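You operate a simulated robot arm through the tools that you are given. There is no shell and no other tool. Be economical: measure what you need, move in short steps, check, and stop when the job is done.

You run a simulated robot arm. Do the job below in one go: nothing can be reset, and whatever is moved stays where it is left.

Task
Pack the silver parts tin with 3 nuts and 3 washers and put its lid on.
Fine: from the hopper, the nuts first, then the washers, dial set for each; teal slide back out; nothing else in it, nothing spilt. Where these are worked on the way, their far stop is far enough and under half their travel is too little: teal slide.

Only the result counts: the job must be done as asked and must still hold three seconds after the hand-in. Knocking over, shifting, dropping, spilling or breaking anything else fails it. A push-on lid holds only when it is set on centred and level and pressed home; a screw cap is set on level and turned clockwise until tight.

Robot
A 7-joint arm with a two-finger parallel gripper, fixed in place. Base frame: the origin is at the foot of the arm, x ahead of it, y to its left, z up; the work surface is at about z = 0. Lengths are in m, angles in degrees, forces in N, time in s.
With the tool pointing down near the work surface it reaches from about 0.24 to 0.62 m from the base axis. Its first joint turns from -66.0 to 66.0 degrees. Payload 2.6 kg.
Tool frame: the origin (TCP) lies between the finger pads and is the grasp point; the fingertips stand 0.03 m ahead of it; z points along the fingers, y is the line along which they close. The gripper opens to 0.094 m. The fingers are 0.028 m wide and 0.01 m thick; the gripper's body (0.05 by 0.096 m) begins 0.055 m behind the TCP.
Orientation is that of the tool frame in the base frame, as [roll, pitch, yaw] about the fixed x, y, z axes, in that order (R = Rz(yaw) Ry(pitch) Rx(roll)). With the fingers straight down and closing along the base's y, the tool's x points along the base's -x, its y along +y and its z along -z.

Tools
- The arm moves only by the tool drive_tool. Its argument "steps" is a list of rows, each an object of numbers (a shift or turn left out is 0, a gripper value left out holds the last): "x", "y", "z": the shift along the tool's x, y, z in m; "wx", "wy", "wz": the turn, a rotation vector about the tool's x, y, z in degrees; "grip": the closure, from 0 (fully open) to 1 (shut). In form: [{"x": .., "y": .., "z": .., "wx": .., "wy": .., "wz": .., "grip": ..}, ...]. A call has 1 to 12 rows; each row is the pose to reach, as a shift and turn from the pose commanded when the call began, along the tool's axes at that moment. Each row takes 0.2 s and may step no farther than 0.05 m and 8.6 degrees from the row before; otherwise, or with a gripper value out of range, the whole call is refused. A pose out of reach is approached as far as the arm can. The call stops where the force on the tool passes 40 N (or 10 N more than at its start, if that is more) or the arm is blocked; 0.2 s more then pass. The fingers move at their own pace (about 0.072 m/s each) and stop on an object; they squeeze with about 21 N. The grip force told is the motor's: it shows also when the fingers shut on nothing. Time passes only in rows, and 0.2 s behind the last, so rows that repeat a pose let the fingers close. It gives the time, the measured TCP pose, the force on the tool (base axes), the opening and the grip force at its end, in the units of the frame above (readings bear some noise), with the torque about the TCP (base axes, N m) and any sound that the robot's microphone picked up, and new pictures: "pictures" is both (left out), scene, wrist or none.
- Cameras (640 x 400 px; columns grow to the right, rows downward): "scene" is fixed at [0.0321, 0.4306, 0.5642]; the picture's right is [-0.78, -0.62, 0.00], its down [-0.37, 0.46, -0.81] and it looks along [0.50, -0.63, -0.59] (base axes); focal length 310 px, centre (320, 200). "wrist" rides on the gripper at [0.076, 0.014, -0.102] in the tool frame; the picture's right is [-0.18, 0.98, 0.00], its down [-0.75, -0.14, -0.64] and it looks along [-0.63, -0.12, 0.77] (tool axes); focal length 243 px, centre (320, 200). There is no depth. A picture from a camera that has moved, and an enlarged one, comes with that camera's place and axes in the base frame and with its lens.
- zoom(camera, box): a new picture of the part [left, top, right, bottom] of that camera's present view, enlarged. No time passes.
- finish_job(): hands the job in; it is judged then, once.

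Work in short steps. Places have to be worked out from the pictures, the camera data and where the tool is seen: move nearer, look again, correct. Check each grasp and each placing, and mend what went wrong. You have 120 turns and 200 pictures in all, those below and enlarged ones among them. Open the gripper and draw the arm clear of the work before you hand the job in, unless the task says otherwise; then end with one line.

The tools are called after "Request:" by a JSON object that holds its "fn" and its "kwargs". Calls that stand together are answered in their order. drive_tool: Moves the arm, as the interface text tells. Its arguments: {"type":"object","properties":{"steps":{"type":"array","items":{"type":"object","properties":{"x":{"type":"number"},"y":{"type":"number"},"z":{"type":"number"},"wx":{"type":"number"},"wy":{"type":"number"},"wz":{"type":"number"},"grip":{"type":"number"}}}},"pictures":{"type":"string","enum":["both","scene","wrist","none"]}},"required":["steps"]} The other tools are called the same way: zoom (camera, box) takes an enlarged picture of a part of a camera's view; finish_job () hands the job in.

At the start:

```text
clock: 0.0
ee_pos: [0.3764, -0.1579, 0.3525]
tool_rot: [180.0, 0.1, 180.0]
contact_force: [-0.3, 0.1, -1.4]
moment: [0.0, -0.01, 0.0]
width: 0.0941
grip_force: 0.1
```

scene: 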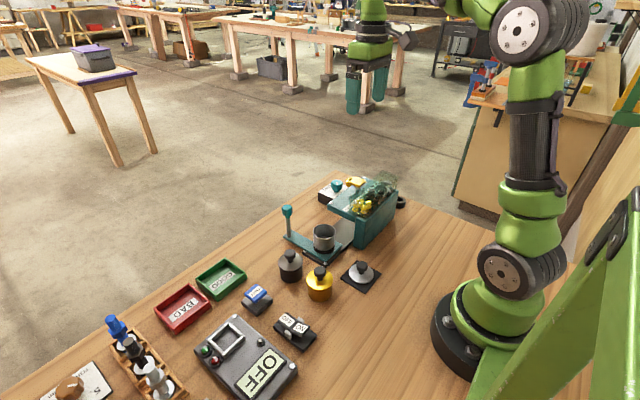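
wrist: 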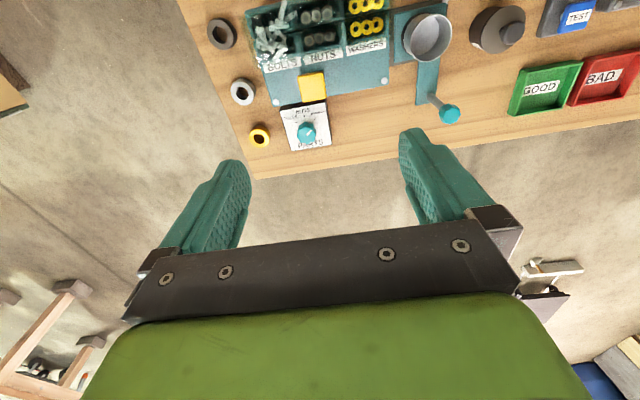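

I'll look closely at the hopper, dial, slide and tin in both views before moving.

Request:
{"fn": "zoom", "kwargs": {"camera": "scene", "box": [240, 160, 440, 310]}}

Request:
{"fn": "zoom", "kwargs": {"camera": "wrist", "box": [190, 0, 510, 190]}}

```text
2.67 times, centred on (340, 235) of scene
camera zoom: at [0.0321, 0.4306, 0.5642], right [-0.78, -0.62, 0.0], down [-0.37, 0.46, -0.81], along [0.5, -0.63, -0.59], focal length 826 px, centre (267, 107)
```

zoom: 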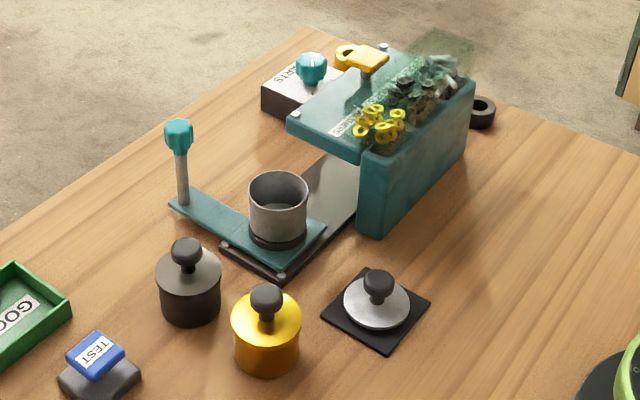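

```text
2.00 times, centred on (350, 95) of wrist
camera zoom: at [0.2989, -0.1419, 0.4554], right [0.18, 0.98, 0.0], down [0.75, -0.14, 0.64], along [0.63, -0.12, -0.77], focal length 485 px, centre (260, 410)
```

zoom: 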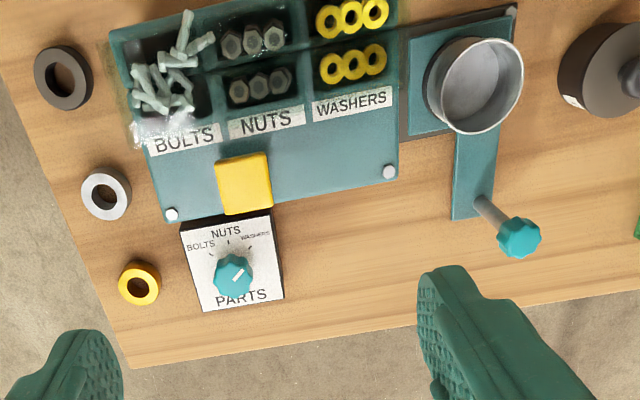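

The dial is near (0.47,-0.20,0.057), the yellow button near (0.39,-0.17,0.11), the tin near (0.367,-0.008), the slide handle near (0.462,0.018,0.10) and the silver lid near (0.25,0.008). I'll move closer to the dial to read its pointer.

Request:
{"fn": "drive_tool", "kwargs": {"steps": [{"x": -0.016, "y": -0.008, "z": 0.032}, {"x": -0.032, "y": -0.016, "z": 0.065}, {"x": -0.048, "y": -0.024, "z": 0.1}, {"x": -0.064, "y": -0.032, "z": 0.13}]}}

```text
clock: 1.0
ee_pos: [0.4391, -0.1897, 0.2245]
tool_rot: [180.0, 0.0, 179.9]
contact_force: [-0.4, -0.3, 0.3]
moment: [-0.01, -0.02, 0.0]
width: 0.0941
grip_force: 0.0
camera wrist: at [0.3623, -0.1745, 0.3267], right [0.18, 0.98, 0.0], down [0.75, -0.14, 0.64], along [0.63, -0.12, -0.77], focal length 243 px, centre (320, 200)
```

scene: 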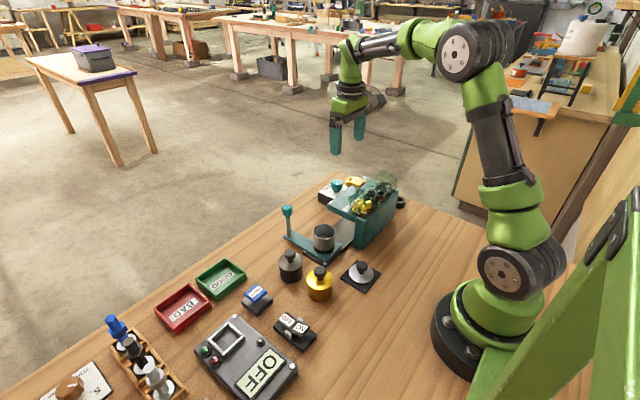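
wrist: 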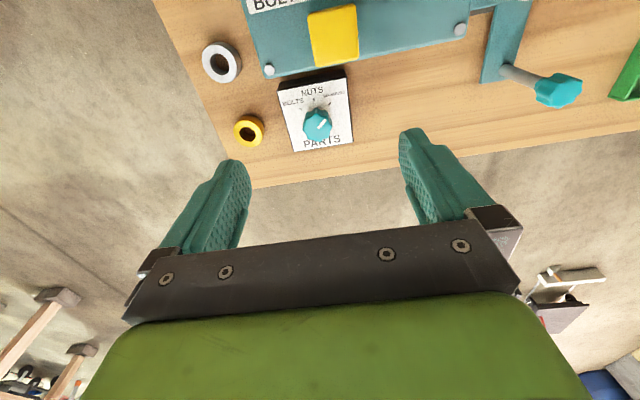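

Request:
{"fn": "zoom", "kwargs": {"camera": "wrist", "box": [230, 0, 390, 160]}}

Request:
{"fn": "zoom", "kwargs": {"camera": "scene", "box": [270, 165, 410, 265]}}

```text
2.50 times, centred on (310, 80) of wrist
camera zoom: at [0.3623, -0.1745, 0.3267], right [0.18, 0.98, 0.0], down [0.75, -0.14, 0.64], along [0.63, -0.12, -0.77], focal length 606 px, centre (345, 500)
```

zoom: 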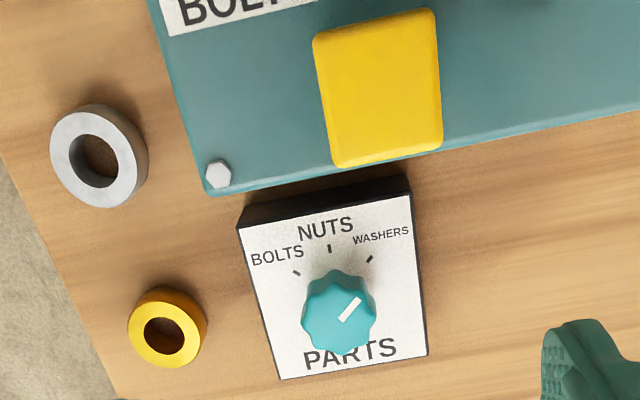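

```text
4.00 times, centred on (340, 215) of scene
camera zoom: at [0.0321, 0.4306, 0.5642], right [-0.78, -0.62, 0.0], down [-0.37, 0.46, -0.81], along [0.5, -0.63, -0.59], focal length 1239 px, centre (240, 140)
```

zoom: 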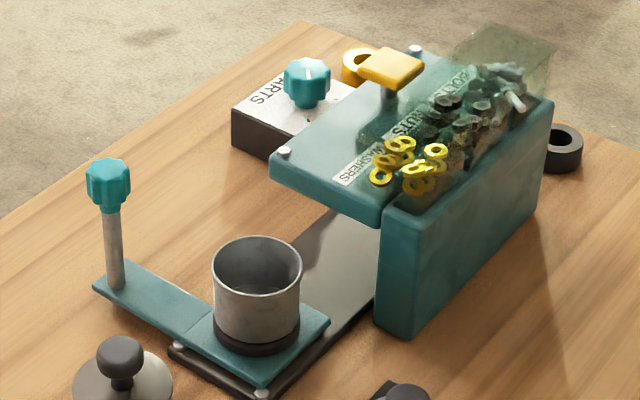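

The dial points at WASHERS, and NUTS is 45° counter-clockwise from there seen from above. I'll go above the knob pre-turned 22.5° clockwise.

Request:
{"fn": "drive_tool", "kwargs": {"steps": [{"x": -0.031, "y": -0.009, "z": 0.02, "wz": 7.5}, {"x": -0.031, "y": -0.009, "z": 0.06, "wz": 15}, {"x": -0.031, "y": -0.009, "z": 0.1, "wz": 22.5}]}}

```text
clock: 1.8
ee_pos: [0.4685, -0.1996, 0.1222]
tool_rot: [-180.0, 0.0, 157.2]
contact_force: [-0.3, -0.7, 0.5]
moment: [0.01, 0.01, -0.03]
width: 0.0939
grip_force: 0.0
camera wrist: at [0.404, -0.1548, 0.2253], right [0.55, 0.84, 0.0], down [0.64, -0.42, 0.64], along [0.54, -0.35, -0.77], focal length 243 px, centre (320, 200)
```

scene: 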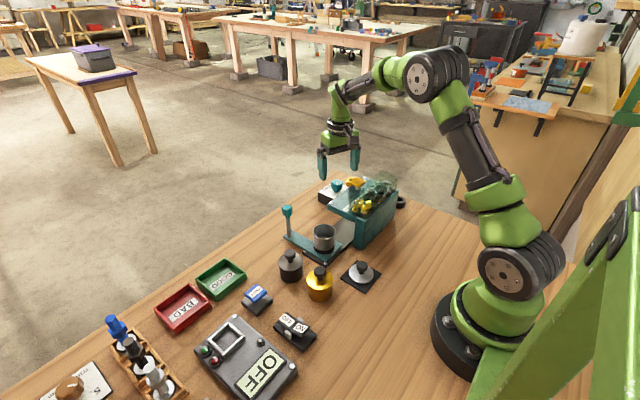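
wrist: 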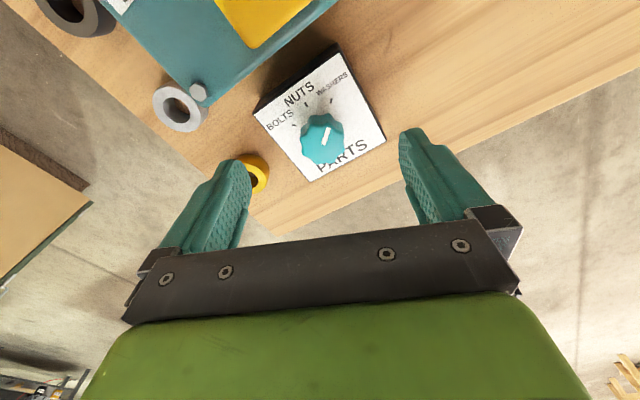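

The knob looks centred between the fingers. I'll descend so the tips reach z≈0.04 and close on it.

Request:
{"fn": "drive_tool", "kwargs": {"steps": [{"z": 0.026}, {"z": 0.052}, {"z": 0.052, "grip": 0.8}, {"z": 0.052, "grip": 0.8}, {"z": 0.052, "grip": 0.8}]}}

```text
clock: 3.0
ee_pos: [0.4699, -0.1994, 0.0707]
tool_rot: [179.8, 0.0, 157.6]
contact_force: [1.8, 2.0, -2.9]
moment: [-0.02, -0.38, 0.04]
width: 0.0321
grip_force: 44.9
camera wrist: at [0.4048, -0.1546, 0.1734], right [0.55, 0.84, 0.0], down [0.64, -0.42, 0.64], along [0.54, -0.35, -0.77], focal length 243 px, centre (320, 200)
```

scene: 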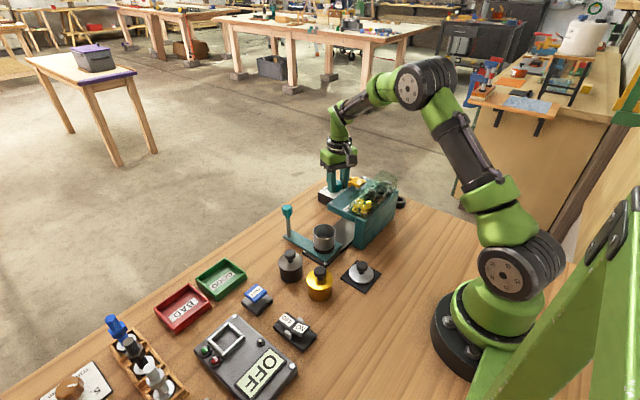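
wrist: 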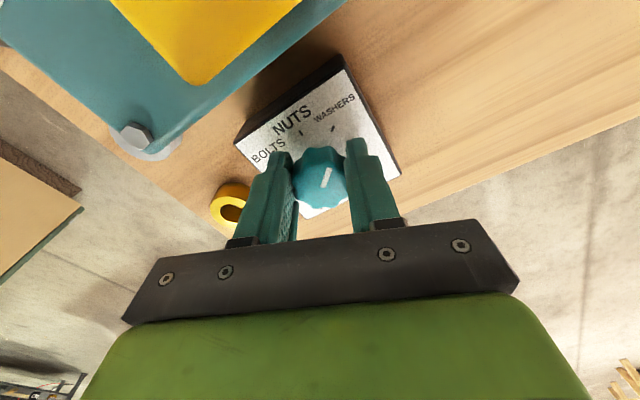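

The knob is gripped at 0.032 m. I'll turn it 45° counter-clockwise.

Request:
{"fn": "drive_tool", "kwargs": {"steps": [{"wz": -7.5}, {"wz": -15}, {"wz": -22.5}, {"wz": -30}, {"wz": -37.5}, {"wz": -45}, {"wz": -45}], "pictures": "wrist"}}

```text
clock: 4.6
ee_pos: [0.4707, -0.2023, 0.0722]
tool_rot: [-179.5, -0.1, -157.5]
contact_force: [5.9, -21.3, -5.7]
moment: [-0.67, 0.38, -0.07]
width: 0.0323
grip_force: 45.6
camera wrist: at [0.3938, -0.2158, 0.1734], right [-0.21, 0.98, -0.01], down [0.75, 0.16, 0.64], along [0.63, 0.13, -0.77], focal length 243 px, centre (320, 200)
```

wrist: 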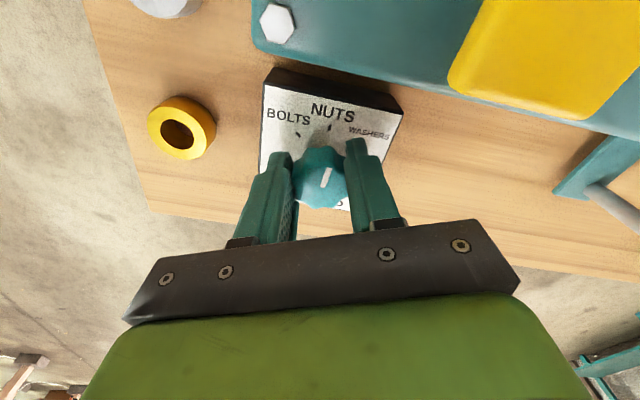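

The pointer now lies along the NUTS tick, with some side load. I'll open, rise and check.

Request:
{"fn": "drive_tool", "kwargs": {"steps": [{"grip": 0.3}, {"grip": 0.3}, {"z": -0.04, "grip": 0.3}, {"z": -0.08, "wz": 7.5, "grip": 0.3}, {"z": -0.1, "wz": 15}, {"z": -0.12, "wz": 22.5}]}}

Request:
{"fn": "zoom", "kwargs": {"camera": "wrist", "box": [220, 0, 420, 160]}}

```text
clock: 6.0
ee_pos: [0.4721, -0.1975, 0.192]
tool_rot: [-180.0, 0.1, 179.9]
contact_force: [-0.2, -0.2, 0.1]
moment: [-0.02, -0.01, 0.0]
width: 0.0661
grip_force: 0.1
camera wrist: at [0.3933, -0.1826, 0.2934], right [0.19, 0.98, 0.0], down [0.75, -0.14, 0.64], along [0.63, -0.12, -0.77], focal length 243 px, centre (320, 200)
```

scene: 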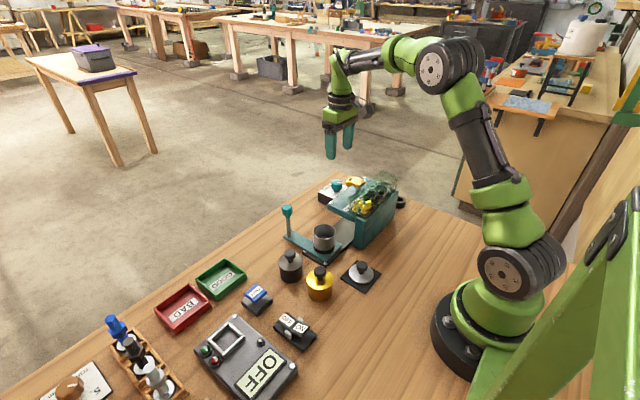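
wrist: 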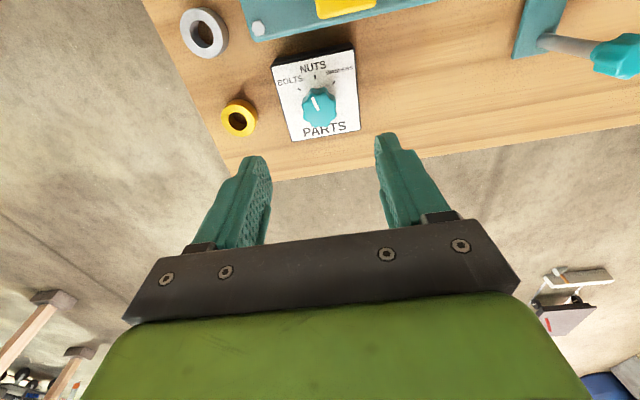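

```text
2.50 times, centred on (320, 80) of wrist
camera zoom: at [0.3933, -0.1826, 0.2934], right [0.19, 0.98, 0.0], down [0.75, -0.14, 0.64], along [0.63, -0.12, -0.77], focal length 606 px, centre (320, 500)
```

zoom: 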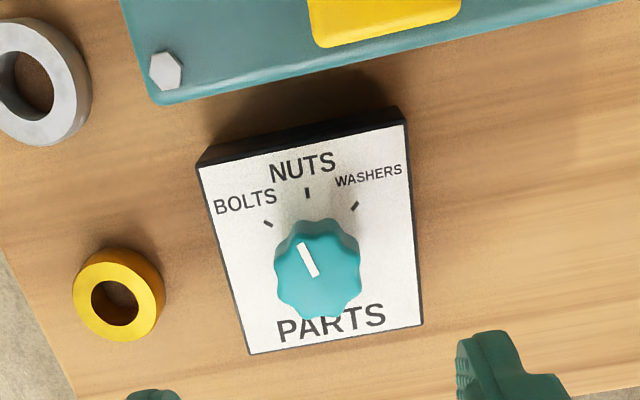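

The pointer looks about 10° past NUTS toward BOLTS. I'll re-grip at the same orientation and turn it back 10°.

Request:
{"fn": "drive_tool", "kwargs": {"steps": [{"z": 0.03, "wz": -7.5}, {"z": 0.06, "wz": -15}, {"z": 0.09, "wz": -22.5}, {"z": 0.121, "wz": -22.5}, {"z": 0.121, "wz": -22.5, "grip": 0.8}, {"z": 0.121, "wz": -22.5}, {"z": 0.121, "wz": -22.5}, {"z": 0.121, "wz": -17.5}, {"z": 0.121, "wz": -12.5}, {"z": 0.121, "wz": -12.5}], "pictures": "none"}}

Request:
{"fn": "drive_tool", "kwargs": {"steps": [{"grip": 0.3}, {"grip": 0.3}, {"z": -0.04}, {"z": -0.08, "wz": 6}, {"z": -0.12, "wz": 12.5}], "pictures": "wrist"}}

Request:
{"fn": "zoom", "kwargs": {"camera": "wrist", "box": [220, 0, 420, 160]}}

```text
clock: 8.2
ee_pos: [0.4693, -0.2011, 0.0724]
tool_rot: [-179.5, 0.0, -167.7]
contact_force: [-0.8, -21.8, 7.8]
moment: [-0.69, -0.52, -0.12]
width: 0.0324
grip_force: 44.8
```

```text
clock: 9.4
ee_pos: [0.4708, -0.197, 0.1907]
tool_rot: [180.0, 0.0, 179.8]
contact_force: [0.9, 0.5, -0.2]
moment: [-0.03, -0.06, 0.01]
width: 0.0661
grip_force: 0.0
camera wrist: at [0.3946, -0.1806, 0.2934], right [0.19, 0.98, 0.0], down [0.75, -0.14, 0.64], along [0.63, -0.12, -0.77], focal length 243 px, centre (320, 200)
```

wrist: 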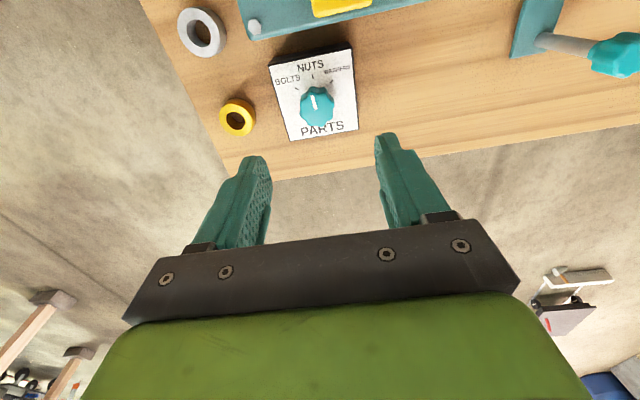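

```text
2.50 times, centred on (320, 80) of wrist
camera zoom: at [0.3946, -0.1806, 0.2934], right [0.19, 0.98, 0.0], down [0.75, -0.14, 0.64], along [0.63, -0.12, -0.77], focal length 606 px, centre (320, 500)
```

zoom: 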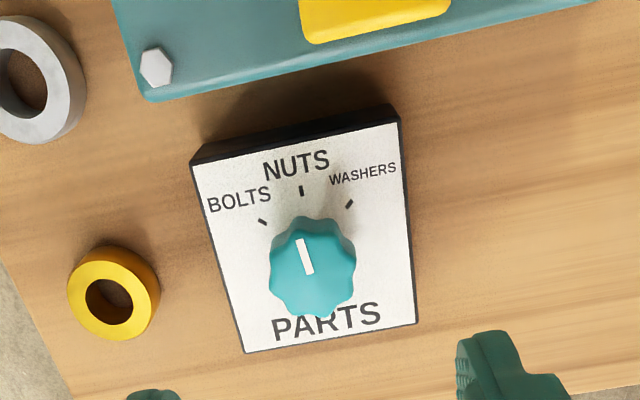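

The dial is now on NUTS to within a few degrees. Next I'll move over to view the slide handle.

Request:
{"fn": "drive_tool", "kwargs": {"steps": [{"y": 0.045, "z": -0.01}, {"y": 0.09, "z": -0.01}, {"y": 0.135, "z": -0.01}, {"x": 0.01, "y": 0.18, "z": -0.01, "grip": 0}, {"x": 0.02, "y": 0.207, "z": -0.01, "grip": 0}]}}

Request:
{"fn": "zoom", "kwargs": {"camera": "wrist", "box": [160, 0, 480, 200]}}

```text
clock: 10.6
ee_pos: [0.4511, 0.0106, 0.2005]
tool_rot: [-180.0, -0.1, 179.9]
contact_force: [0.4, 0.1, 0.4]
moment: [0.02, 0.0, -0.02]
width: 0.0939
grip_force: 0.2
camera wrist: at [0.3738, 0.0262, 0.3024], right [0.19, 0.98, 0.0], down [0.75, -0.14, 0.64], along [0.63, -0.12, -0.77], focal length 243 px, centre (320, 200)
```

scene: 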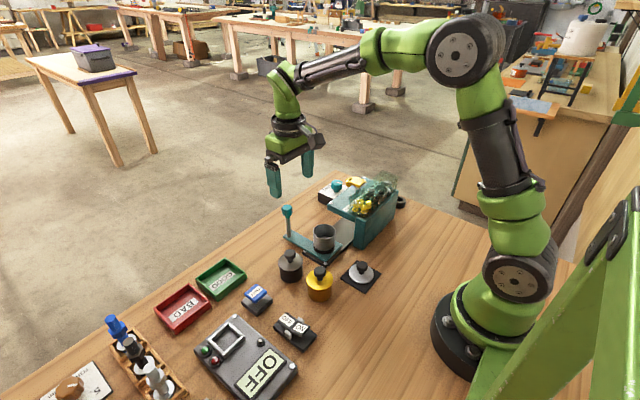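
wrist: 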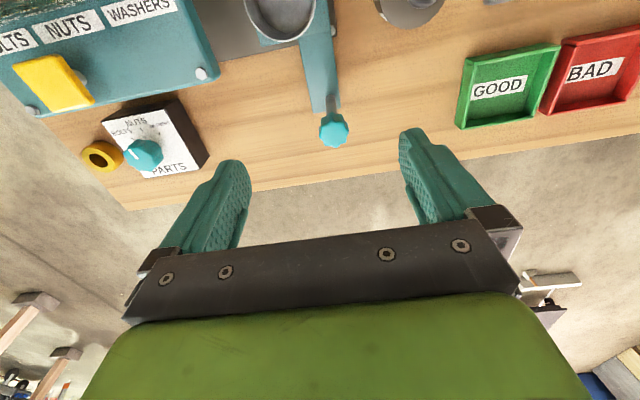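

```text
2.00 times, centred on (320, 100) of wrist
camera zoom: at [0.3738, 0.0262, 0.3024], right [0.19, 0.98, 0.0], down [0.75, -0.14, 0.64], along [0.63, -0.12, -0.77], focal length 485 px, centre (320, 400)
```

zoom: 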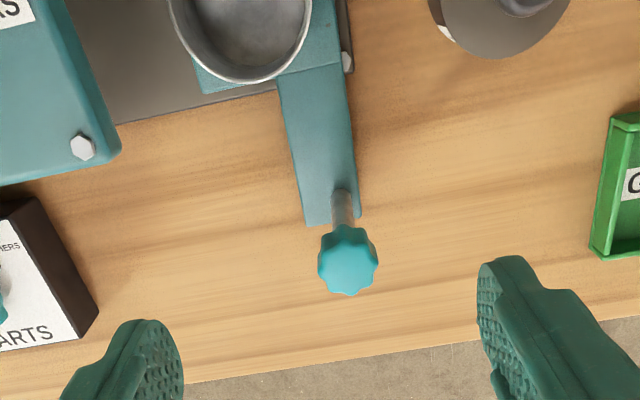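

The handle is at about (0.464,0.020) with its top at z≈0.10. I'll descend around it and close.

Request:
{"fn": "drive_tool", "kwargs": {"steps": [{"x": -0.0135, "y": 0.0095, "z": 0.04}, {"x": -0.0135, "y": 0.0095, "z": 0.08}, {"x": -0.0135, "y": 0.0095, "z": 0.11}, {"x": -0.0135, "y": 0.0095, "z": 0.11, "grip": 0.9}, {"x": -0.0135, "y": 0.0095, "z": 0.11}, {"x": -0.0135, "y": 0.0095, "z": 0.11}, {"x": -0.0135, "y": 0.0095, "z": 0.11}]}}

```text
clock: 12.2
ee_pos: [0.4634, 0.0173, 0.0913]
tool_rot: [180.0, 0.1, -179.9]
contact_force: [1.9, 1.5, -3.0]
moment: [0.08, -0.13, 0.02]
width: 0.0242
grip_force: 45.2
camera wrist: at [0.3873, 0.0329, 0.1927], right [0.18, 0.98, 0.0], down [0.75, -0.14, 0.64], along [0.63, -0.12, -0.77], focal length 243 px, centre (320, 200)
```

scene: 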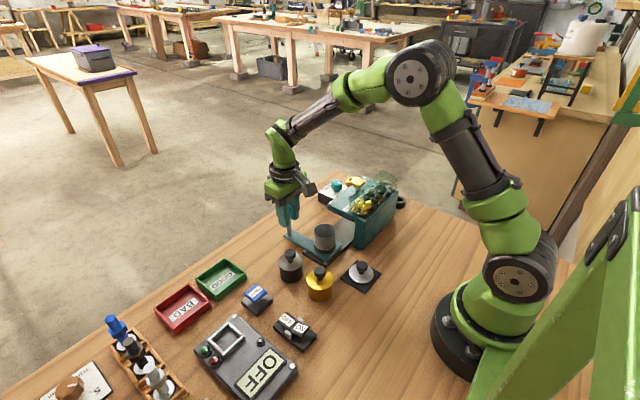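
wrist: 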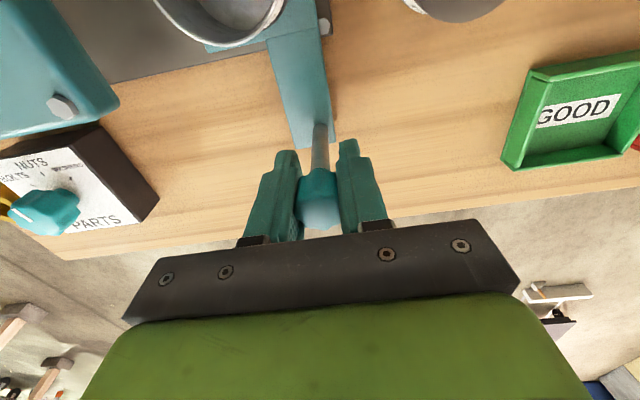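

The knob is held at 0.024 m. I'll push the slide inwards (-y) gently.

Request:
{"fn": "drive_tool", "kwargs": {"steps": [{"y": -0.008}, {"y": -0.018}, {"y": -0.03}, {"y": -0.042}, {"y": -0.054}, {"y": -0.064}, {"y": -0.07}]}}

```text
clock: 13.3
ee_pos: [0.4633, -0.0288, 0.091]
tool_rot: [180.0, -0.1, 179.7]
contact_force: [-2.1, 0.5, 0.2]
moment: [-0.11, -0.21, -0.09]
width: 0.0241
grip_force: 45.0
stopped in row 5: the force on the tool passed its limit at 41 N (the readings are from after the stop); the commanded pose is now the measured one
camera wrist: at [0.3876, -0.0135, 0.1927], right [0.19, 0.98, 0.0], down [0.75, -0.14, 0.64], along [0.63, -0.12, -0.77], focal length 243 px, centre (320, 200)
```

scene: 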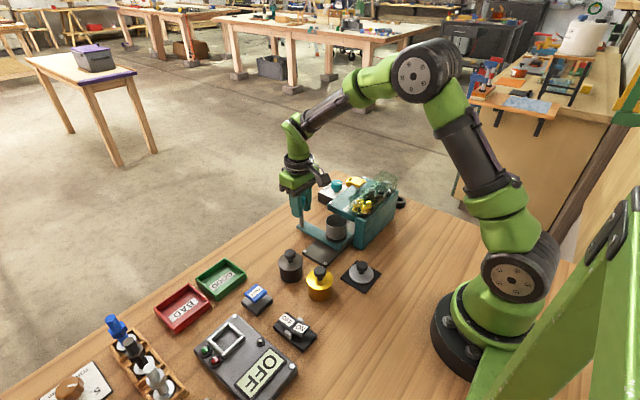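
wrist: 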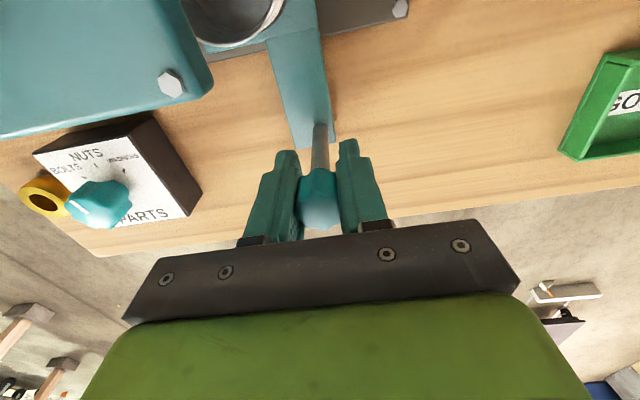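

The slide stopped after about 47 mm. I need to see whether that's its stop or something jamming.

Request:
{"fn": "zoom", "kwargs": {"camera": "scene", "box": [280, 165, 420, 275]}}

```text
3.64 times, centred on (350, 220) of scene
camera zoom: at [0.0321, 0.4306, 0.5642], right [-0.78, -0.62, 0.0], down [-0.37, 0.46, -0.81], along [0.5, -0.63, -0.59], focal length 1126 px, centre (211, 127)
```

zoom: 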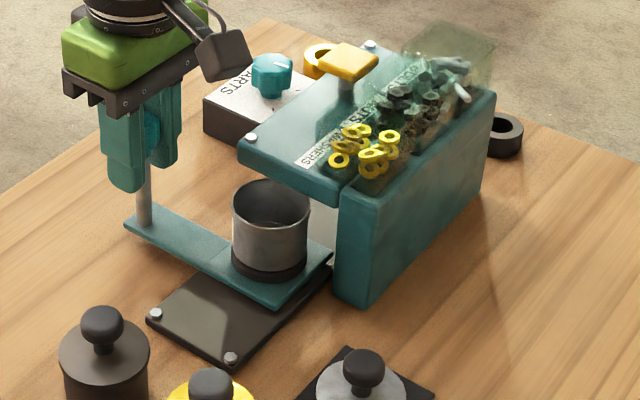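

The tin rim looks to be below the plate and short of the hopper, so this may only be drag. I'll continue more slowly.

Request:
{"fn": "drive_tool", "kwargs": {"steps": [{"y": -0.004}, {"y": -0.01}, {"y": -0.016}, {"y": -0.022}, {"y": -0.028}, {"y": -0.034}, {"y": -0.04}]}}

Request:
{"fn": "zoom", "kwargs": {"camera": "scene", "box": [280, 165, 420, 275]}}

```text
clock: 14.9
ee_pos: [0.466, -0.0696, 0.0907]
tool_rot: [180.0, -0.2, 179.7]
contact_force: [-10.1, 0.9, 12.1]
moment: [0.01, -0.29, 0.16]
width: 0.0244
grip_force: 45.0
camera wrist: at [0.3876, -0.0532, 0.1928], right [0.19, 0.98, 0.0], down [0.75, -0.15, 0.64], along [0.63, -0.12, -0.77], focal length 243 px, centre (320, 200)
```

scene: 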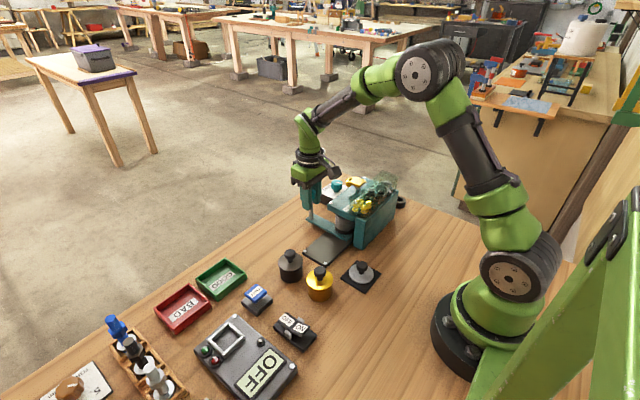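
wrist: 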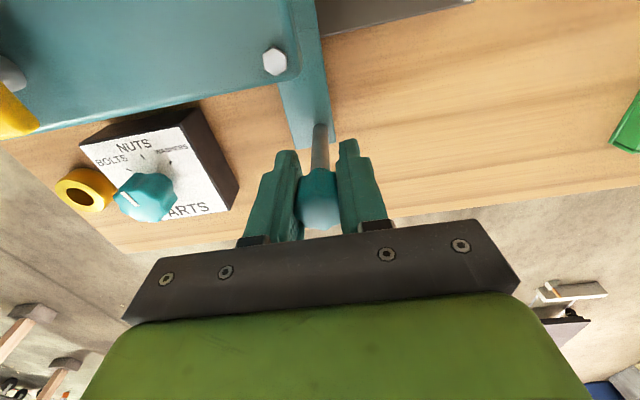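

```text
3.64 times, centred on (350, 220) of scene
camera zoom: at [0.032, 0.4306, 0.5642], right [-0.78, -0.62, 0.0], down [-0.37, 0.46, -0.81], along [0.5, -0.63, -0.59], focal length 1126 px, centre (211, 127)
```

zoom: 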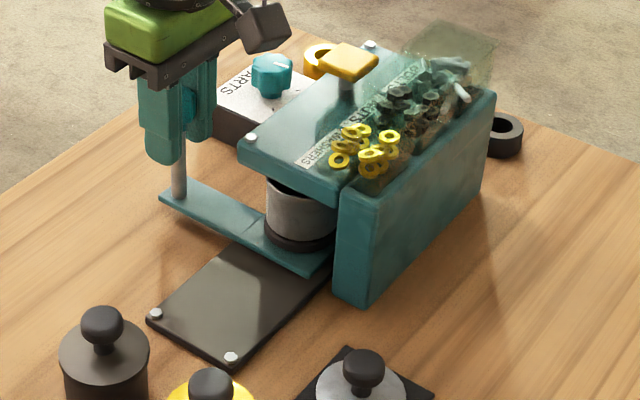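

The tin passes under the plate. I'll continue slowly to the far stop.

Request:
{"fn": "drive_tool", "kwargs": {"steps": [{"y": -0.006}, {"y": -0.012}, {"y": -0.018}, {"y": -0.024}, {"y": -0.03}, {"y": -0.036}, {"y": -0.042}, {"y": -0.048}, {"y": -0.054}]}}

Request:
{"fn": "zoom", "kwargs": {"camera": "scene", "box": [280, 165, 420, 275]}}

```text
clock: 16.4
ee_pos: [0.4643, -0.0963, 0.0905]
tool_rot: [179.0, -0.3, -179.8]
contact_force: [-1.9, 1.7, 0.7]
moment: [-0.04, -0.12, 0.05]
width: 0.0244
grip_force: 44.8
stopped in row 7: the force on the tool passed its limit at 46 N (the readings are from after the stop); the commanded pose is now the measured one
camera wrist: at [0.3879, -0.0815, 0.1929], right [0.18, 0.98, 0.02], down [0.76, -0.15, 0.64], along [0.63, -0.1, -0.77], focal length 243 px, centre (320, 200)
```

scene: 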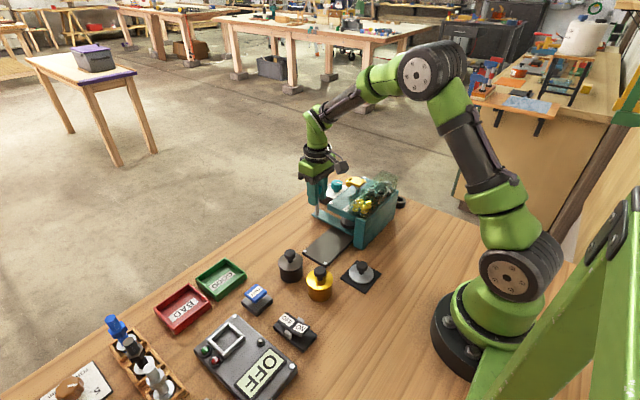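
wrist: 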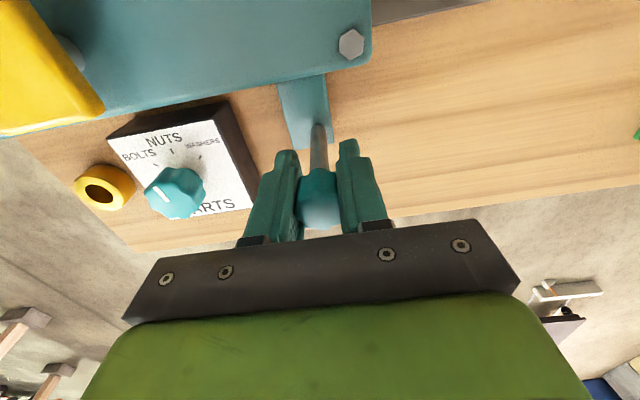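

```text
3.64 times, centred on (350, 220) of scene
camera zoom: at [0.0321, 0.4305, 0.5642], right [-0.78, -0.62, 0.0], down [-0.37, 0.46, -0.81], along [0.5, -0.63, -0.59], focal length 1126 px, centre (211, 127)
```

zoom: 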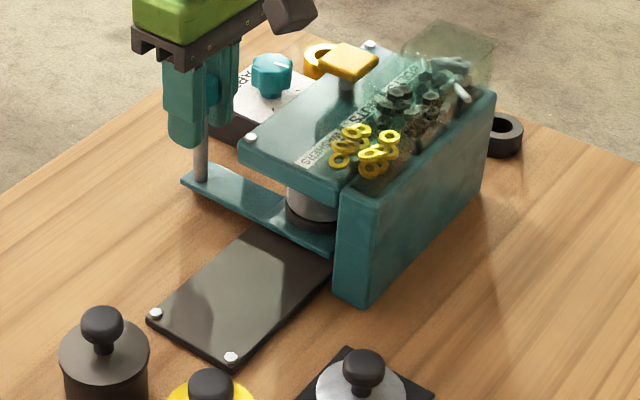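

Travel so far is 0.114 m. I'll push once more to confirm whether this is the stop.

Request:
{"fn": "drive_tool", "kwargs": {"steps": [{"y": -0.003}, {"y": -0.007}, {"y": -0.011}, {"y": -0.015}, {"y": -0.019}, {"y": -0.023}], "pictures": "wrist"}}

```text
clock: 17.1
ee_pos: [0.4647, -0.0952, 0.0897]
tool_rot: [178.1, -0.5, -179.5]
contact_force: [-2.9, 3.0, -0.4]
moment: [-0.32, -0.27, 0.05]
width: 0.0246
grip_force: 45.1
stopped in row 3: the force on the tool passed its limit at 45 N (the readings are from after the stop); the commanded pose is now the measured one
camera wrist: at [0.3883, -0.0833, 0.1933], right [0.18, 0.98, 0.03], down [0.76, -0.15, 0.63], along [0.63, -0.09, -0.78], focal length 243 px, centre (320, 200)
```

wrist: 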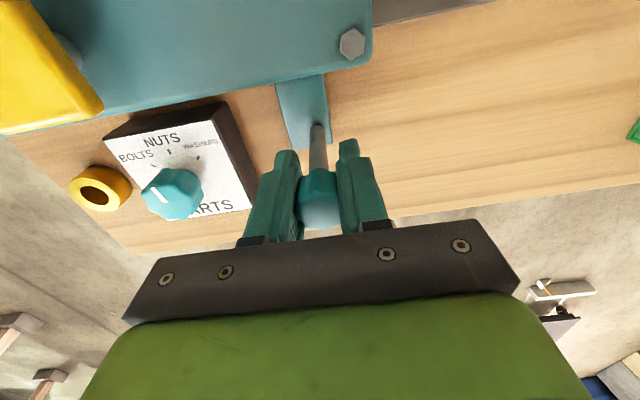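

It's solid at the far stop. I'll release the handle, rise, and straighten the tool.

Request:
{"fn": "drive_tool", "kwargs": {"steps": [{"grip": 0.4}, {"grip": 0.4}, {"z": -0.04}, {"z": -0.08, "wx": 1, "wy": -0.2}, {"z": -0.11, "wx": 1.9, "wy": -0.5, "wz": 0.4}]}}

Request:
{"fn": "zoom", "kwargs": {"camera": "scene", "box": [280, 165, 420, 275]}}

```text
clock: 18.3
ee_pos: [0.4647, -0.0988, 0.2012]
tool_rot: [-179.9, 0.0, -179.9]
contact_force: [-0.4, 0.2, 0.5]
moment: [0.0, 0.04, -0.03]
width: 0.0564
grip_force: 0.1
camera wrist: at [0.3875, -0.0819, 0.3031], right [0.18, 0.98, 0.0], down [0.75, -0.14, 0.64], along [0.63, -0.12, -0.77], focal length 243 px, centre (320, 200)
```

scene: 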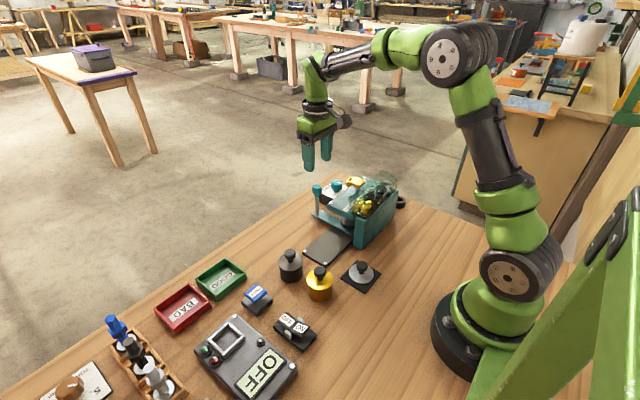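
wrist: 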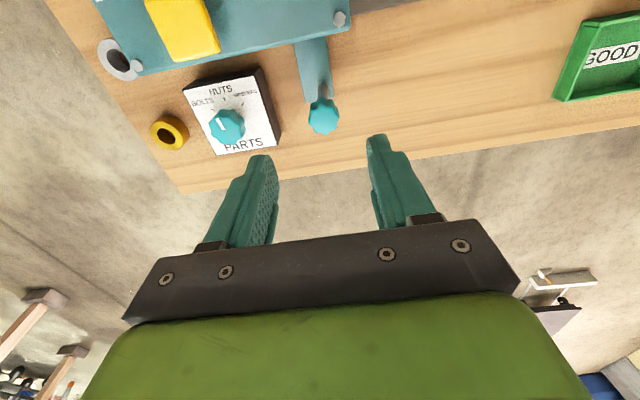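

```text
3.64 times, centred on (350, 220) of scene
camera zoom: at [0.0321, 0.4306, 0.5642], right [-0.78, -0.62, 0.0], down [-0.37, 0.46, -0.81], along [0.5, -0.63, -0.59], focal length 1126 px, centre (211, 127)
```

zoom: 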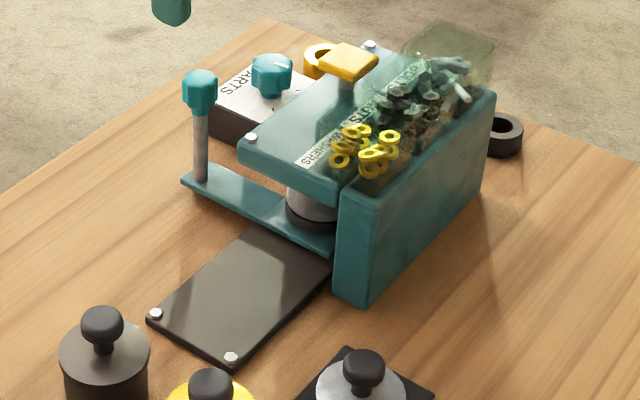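

The slide stays in with the tin under the hopper. Next I'll go above the yellow paddle with the fingers shut to press it.

Request:
{"fn": "drive_tool", "kwargs": {"steps": [{"x": 0.025, "y": -0.02, "grip": 1}, {"x": 0.05, "y": -0.05, "grip": 1}, {"x": 0.076, "y": -0.071, "z": 0.0, "grip": 1}, {"x": 0.076, "y": -0.071, "z": 0.0, "grip": 1}]}}

Request:
{"fn": "zoom", "kwargs": {"camera": "wrist", "box": [200, 0, 440, 200]}}

```text
clock: 19.3
ee_pos: [0.3883, -0.1691, 0.2017]
tool_rot: [-179.8, 0.0, -179.9]
contact_force: [-0.3, 0.1, 0.0]
moment: [-0.01, 0.02, 0.01]
width: 0.0
grip_force: 21.1
camera wrist: at [0.3117, -0.1538, 0.303], right [0.18, 0.98, 0.0], down [0.75, -0.14, 0.64], along [0.63, -0.12, -0.77], focal length 243 px, centre (320, 200)
```

scene: 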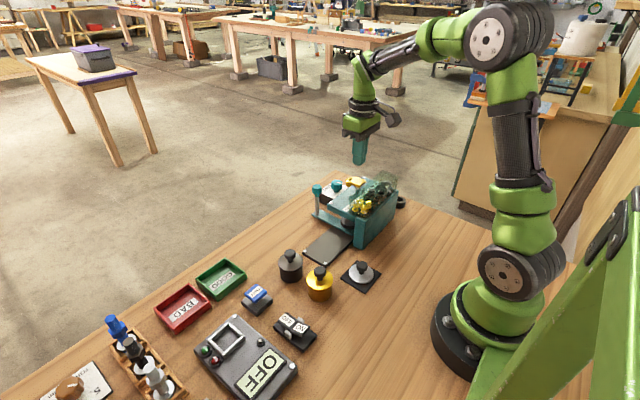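
wrist: 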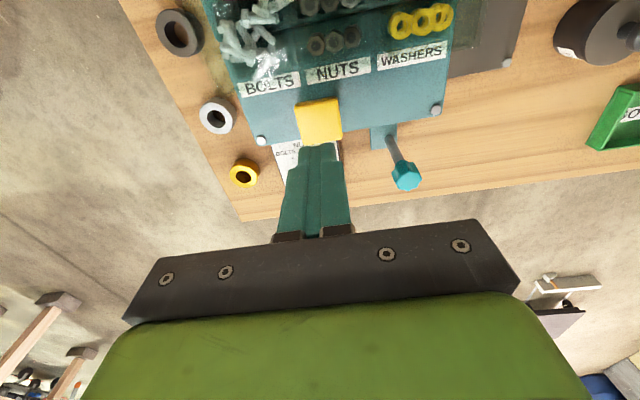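

```text
2.00 times, centred on (320, 100) of wrist
camera zoom: at [0.3117, -0.1538, 0.303], right [0.18, 0.98, 0.0], down [0.75, -0.14, 0.64], along [0.63, -0.12, -0.77], focal length 485 px, centre (320, 400)
```

zoom: 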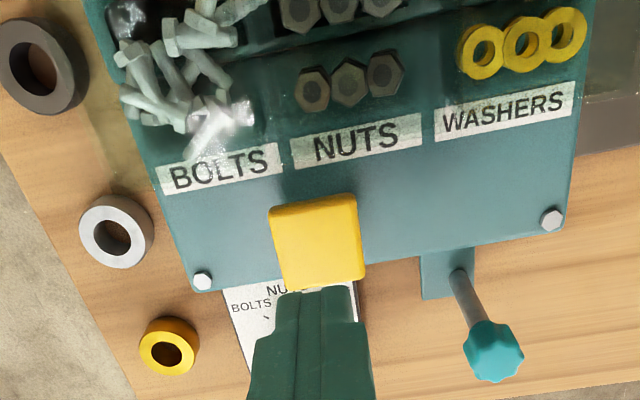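

The paddle is centred at about (0.384,-0.169), right under the tips. I'll descend in small steps and press.

Request:
{"fn": "drive_tool", "kwargs": {"steps": [{"x": 0.004, "z": 0.02}, {"x": 0.004, "z": 0.04}, {"x": 0.004, "z": 0.05}, {"x": 0.004, "z": 0.055}, {"x": 0.004, "z": 0.06}, {"x": 0.004, "z": 0.064}]}}

Request:
{"fn": "zoom", "kwargs": {"camera": "scene", "box": [280, 145, 420, 255]}}

```text
clock: 20.7
ee_pos: [0.3854, -0.1713, 0.1383]
tool_rot: [-179.8, 0.2, -180.0]
contact_force: [-12.5, 4.3, 27.6]
moment: [0.16, 0.57, 0.15]
width: 0.0
grip_force: 20.9
heard: click
camera wrist: at [0.3088, -0.1544, 0.24], right [0.18, 0.98, 0.0], down [0.75, -0.14, 0.64], along [0.63, -0.12, -0.76], focal length 243 px, centre (320, 200)
```

scene: 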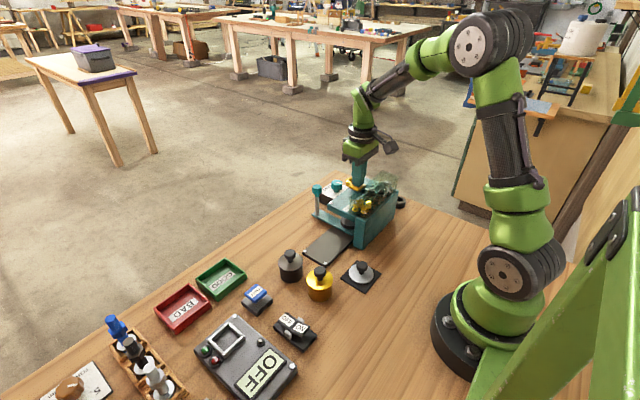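
wrist: 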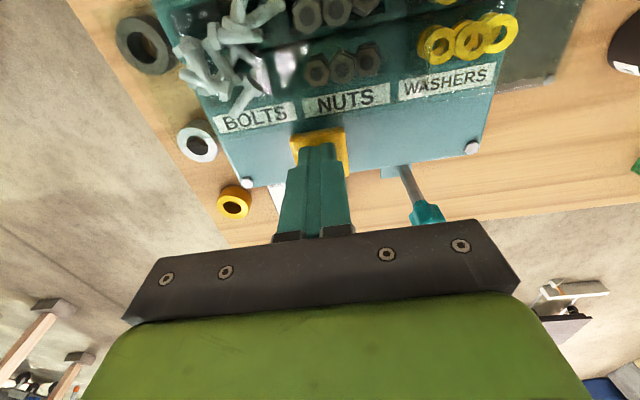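

```text
3.64 times, centred on (350, 200) of scene
camera zoom: at [0.032, 0.4306, 0.5642], right [-0.78, -0.62, 0.0], down [-0.37, 0.46, -0.81], along [0.5, -0.63, -0.59], focal length 1126 px, centre (211, 200)
```

zoom: 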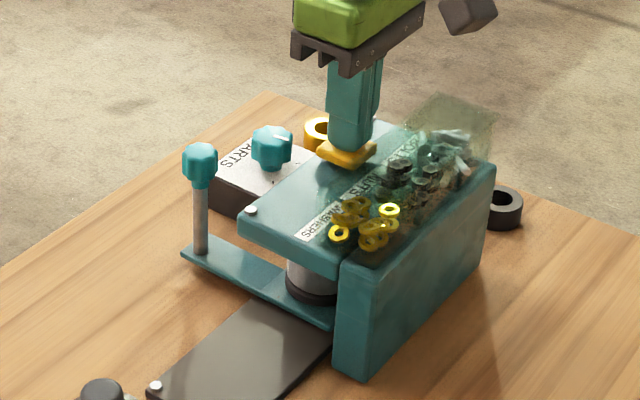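

There was a click on pressing. I'll release upward and listen.

Request:
{"fn": "drive_tool", "kwargs": {"steps": [{"z": -0.01}, {"z": -0.02}, {"z": -0.02}, {"z": -0.02}], "pictures": "none"}}

Request:
{"fn": "zoom", "kwargs": {"camera": "scene", "box": [280, 145, 420, 255]}}

```text
clock: 21.7
ee_pos: [0.3858, -0.1703, 0.1552]
tool_rot: [-179.9, 0.2, -179.8]
contact_force: [0.9, -0.8, 0.0]
moment: [-0.03, 0.02, 0.02]
width: 0.0
grip_force: 21.5
```

```text
3.64 times, centred on (350, 200) of scene
camera zoom: at [0.0321, 0.4306, 0.5642], right [-0.78, -0.62, 0.0], down [-0.37, 0.46, -0.81], along [0.5, -0.63, -0.59], focal length 1126 px, centre (211, 200)
```

zoom: 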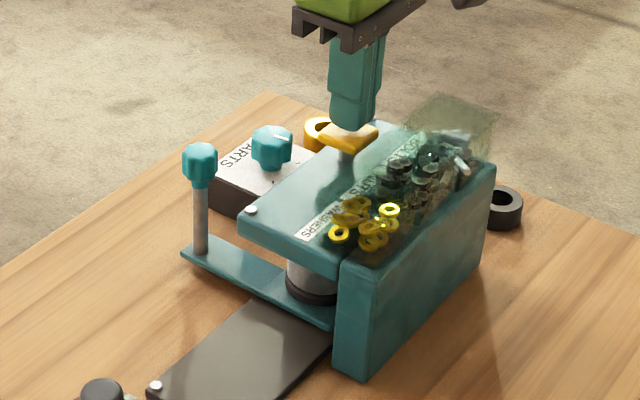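

One press made one click and the paddle sprang back. To learn how many parts one press gives, I'll pull the slide out and look.

Request:
{"fn": "drive_tool", "kwargs": {"steps": [{"z": -0.04, "grip": 0.3}, {"x": -0.03, "y": 0.03, "z": -0.045}, {"x": -0.06, "y": 0.06, "z": -0.045}, {"x": -0.079, "y": 0.075, "z": -0.03}, {"x": -0.079, "y": 0.075, "z": 0.01}, {"x": -0.079, "y": 0.075, "z": 0.045}, {"x": -0.079, "y": 0.075, "z": 0.064}, {"x": -0.079, "y": 0.075, "z": 0.064, "grip": 0.9}, {"x": -0.079, "y": 0.075, "z": 0.064}, {"x": -0.079, "y": 0.075, "z": 0.064}], "pictures": "wrist"}}

```text
clock: 23.9
ee_pos: [0.4632, -0.0967, 0.0925]
tool_rot: [-180.0, 0.0, -180.0]
contact_force: [1.5, 5.8, -4.8]
moment: [0.08, -0.21, -0.12]
width: 0.0244
grip_force: 45.0
camera wrist: at [0.3872, -0.0797, 0.1946], right [0.18, 0.98, 0.0], down [0.75, -0.14, 0.64], along [0.63, -0.12, -0.77], focal length 243 px, centre (320, 200)
```

wrist: 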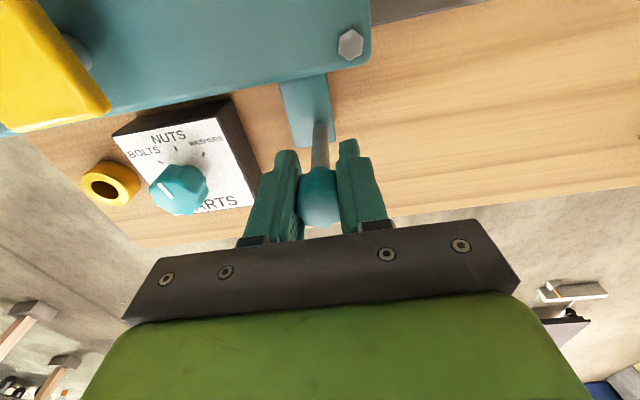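

The handle is held. I'll pull the slide out slowly.

Request:
{"fn": "drive_tool", "kwargs": {"steps": [{"y": 0.005}, {"y": 0.014}, {"y": 0.024}, {"y": 0.034}, {"y": 0.044}, {"y": 0.054}, {"y": 0.064}, {"y": 0.074}, {"y": 0.084}, {"y": 0.094}, {"y": 0.102}, {"y": 0.108}], "pictures": "none"}}

Request:
{"fn": "zoom", "kwargs": {"camera": "scene", "box": [270, 200, 370, 270]}}

```text
clock: 26.5
ee_pos: [0.4629, 0.0123, 0.0915]
tool_rot: [-180.0, -0.1, -179.9]
contact_force: [-11.2, 0.9, 19.7]
moment: [0.05, 0.02, -0.14]
width: 0.0244
grip_force: 45.1
```

```text
5.71 times, centred on (320, 235) of scene
camera zoom: at [0.032, 0.4306, 0.5642], right [-0.78, -0.62, 0.0], down [-0.37, 0.46, -0.81], along [0.5, -0.63, -0.59], focal length 1770 px, centre (320, 0)
```

zoom: 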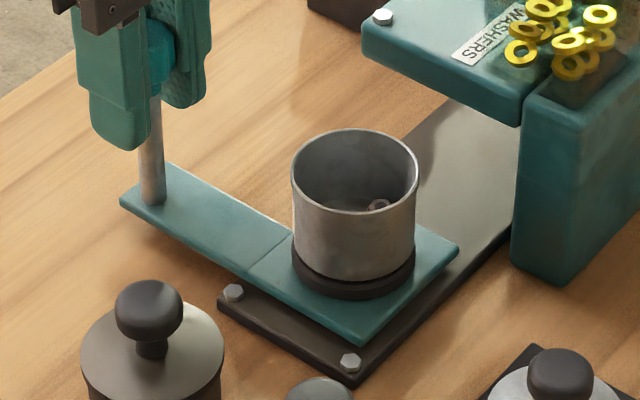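

A nut is in the tin, so it looks like one per press. I'll push the slide back to the far stop.

Request:
{"fn": "drive_tool", "kwargs": {"steps": [{"y": -0.005}, {"y": -0.014}, {"y": -0.024}, {"y": -0.034}, {"y": -0.044}, {"y": -0.054}, {"y": -0.064}, {"y": -0.074}, {"y": -0.084}, {"y": -0.094}, {"y": -0.102}, {"y": -0.109}], "pictures": "none"}}

Request:
{"fn": "drive_tool", "kwargs": {"steps": [{"y": -0.003}, {"y": -0.006}, {"y": -0.008}], "pictures": "none"}}

```text
clock: 29.1
ee_pos: [0.4639, -0.0944, 0.0924]
tool_rot: [-180.0, 0.0, -179.9]
contact_force: [3.6, 2.6, 3.1]
moment: [-0.19, 0.25, -0.14]
width: 0.0243
grip_force: 44.4
```

```text
clock: 29.9
ee_pos: [0.4638, -0.0955, 0.0917]
tool_rot: [179.4, -0.1, -179.5]
contact_force: [-9.7, 35.5, 7.4]
moment: [-0.13, -0.11, 0.11]
width: 0.0243
grip_force: 44.9
```

The slide is at the stop. I'll release it and go above the paddle.

Request:
{"fn": "drive_tool", "kwargs": {"steps": [{"y": 0.005, "grip": 0.4}, {"y": 0.005}, {"y": 0.005, "z": -0.04}, {"y": 0.005, "z": -0.08}, {"y": 0.005, "z": -0.105, "grip": 1}, {"x": 0.03, "y": -0.025, "z": -0.11}, {"x": 0.06, "y": -0.05, "z": -0.11}, {"x": 0.079, "y": -0.07, "z": -0.105}], "pictures": "wrist"}}

```text
clock: 31.7
ee_pos: [0.3839, -0.1755, 0.1965]
tool_rot: [-179.8, 0.0, -179.9]
contact_force: [0.1, 0.1, -0.3]
moment: [0.02, 0.02, 0.0]
width: 0.0001
grip_force: 20.9
camera wrist: at [0.3082, -0.1592, 0.2984], right [0.18, 0.98, 0.0], down [0.75, -0.14, 0.64], along [0.63, -0.12, -0.77], focal length 243 px, centre (320, 200)
```

wrist: 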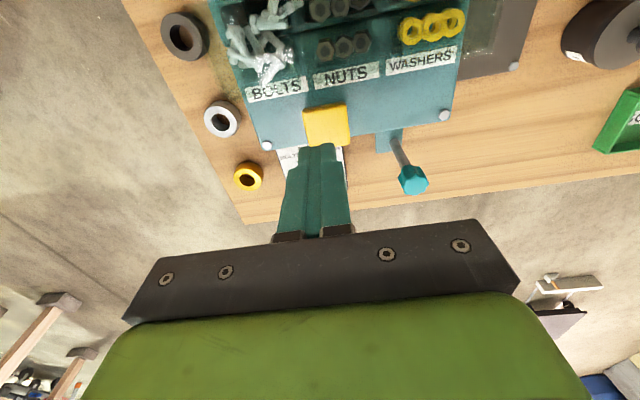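

Shifting +5 mm in y, I'll press twice to z≈0.138, with a full release between presses.

Request:
{"fn": "drive_tool", "kwargs": {"steps": [{"y": 0.005, "z": 0.02}, {"y": 0.005, "z": 0.036}, {"y": 0.005, "z": 0.045}, {"y": 0.005, "z": 0.05}, {"y": 0.005, "z": 0.055}, {"y": 0.005, "z": 0.059}, {"y": 0.005, "z": 0.05}, {"y": 0.005, "z": 0.039}, {"y": 0.005, "z": 0.039}], "pictures": "none"}}

Request:
{"fn": "drive_tool", "kwargs": {"steps": [{"z": 0.006}, {"z": 0.011}, {"z": 0.016}, {"z": 0.02}, {"z": 0.011}, {"z": 0.0}, {"z": 0.0}, {"z": -0.04}], "pictures": "wrist"}}

```text
clock: 33.7
ee_pos: [0.3866, -0.1688, 0.1587]
tool_rot: [-179.8, 0.0, -179.8]
contact_force: [-0.5, -0.6, 1.5]
moment: [0.0, 0.0, 0.01]
width: 0.0
grip_force: 20.8
heard: click
```

```text
clock: 35.5
ee_pos: [0.3849, -0.1686, 0.1978]
tool_rot: [-179.8, 0.0, -179.9]
contact_force: [0.3, -1.1, 0.1]
moment: [-0.03, -0.03, -0.01]
width: 0.0
grip_force: 21.2
heard: click
camera wrist: at [0.3088, -0.153, 0.2998], right [0.18, 0.98, 0.0], down [0.75, -0.14, 0.64], along [0.63, -0.12, -0.77], focal length 243 px, centre (320, 200)
```

wrist: 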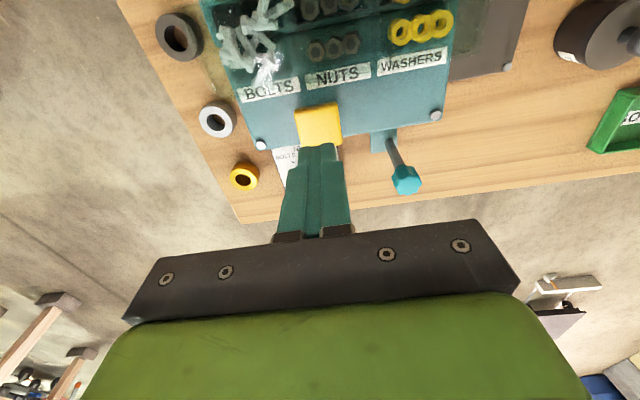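

Two more clicks. I'll pull the slide out to verify 3 nuts before switching to washers.

Request:
{"fn": "drive_tool", "kwargs": {"steps": [{"x": -0.03, "y": 0.03, "grip": 0.3}, {"x": -0.06, "y": 0.06, "z": 0.0}, {"x": -0.079, "y": 0.073, "z": 0.015}, {"x": -0.079, "y": 0.073, "z": 0.055}, {"x": -0.079, "y": 0.073, "z": 0.09}, {"x": -0.079, "y": 0.073, "z": 0.106}, {"x": -0.079, "y": 0.073, "z": 0.106, "grip": 0.9}, {"x": -0.079, "y": 0.073, "z": 0.106}, {"x": -0.079, "y": 0.073, "z": 0.106}], "pictures": "none"}}

Request:
{"fn": "drive_tool", "kwargs": {"steps": [{"y": 0.005}, {"y": 0.014}, {"y": 0.024}, {"y": 0.034}, {"y": 0.044}, {"y": 0.054}, {"y": 0.064}, {"y": 0.074}, {"y": 0.084}, {"y": 0.094}, {"y": 0.102}, {"y": 0.108}], "pictures": "none"}}

Request:
{"fn": "zoom", "kwargs": {"camera": "scene", "box": [270, 200, 370, 270]}}

```text
clock: 37.5
ee_pos: [0.463, -0.0952, 0.0933]
tool_rot: [-179.9, -0.1, -179.9]
contact_force: [3.0, 1.0, -6.0]
moment: [0.04, -0.19, -0.08]
width: 0.0242
grip_force: 45.1
```

```text
clock: 39.2
ee_pos: [0.4639, -0.0318, 0.0928]
tool_rot: [-180.0, -0.2, 180.0]
contact_force: [-1.6, 0.4, 1.4]
moment: [0.08, -0.06, 0.02]
width: 0.0244
grip_force: 45.2
stopped in row 8: the force on the tool passed its limit at 41 N (the readings are from after the stop); the commanded pose is now the measured one
```

```text
5.71 times, centred on (320, 235) of scene
camera zoom: at [0.0321, 0.4306, 0.5642], right [-0.78, -0.62, 0.0], down [-0.37, 0.46, -0.81], along [0.5, -0.63, -0.59], focal length 1770 px, centre (320, 0)
```

zoom: 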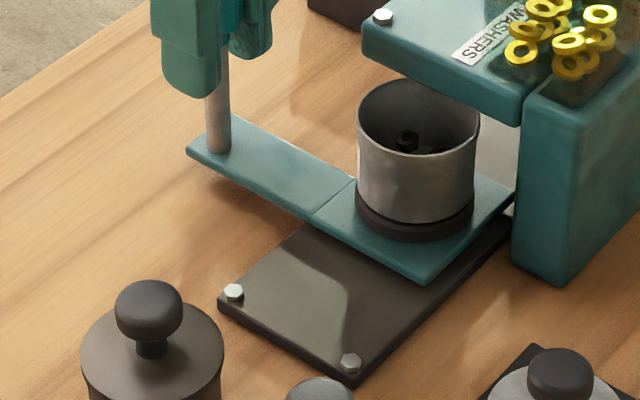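

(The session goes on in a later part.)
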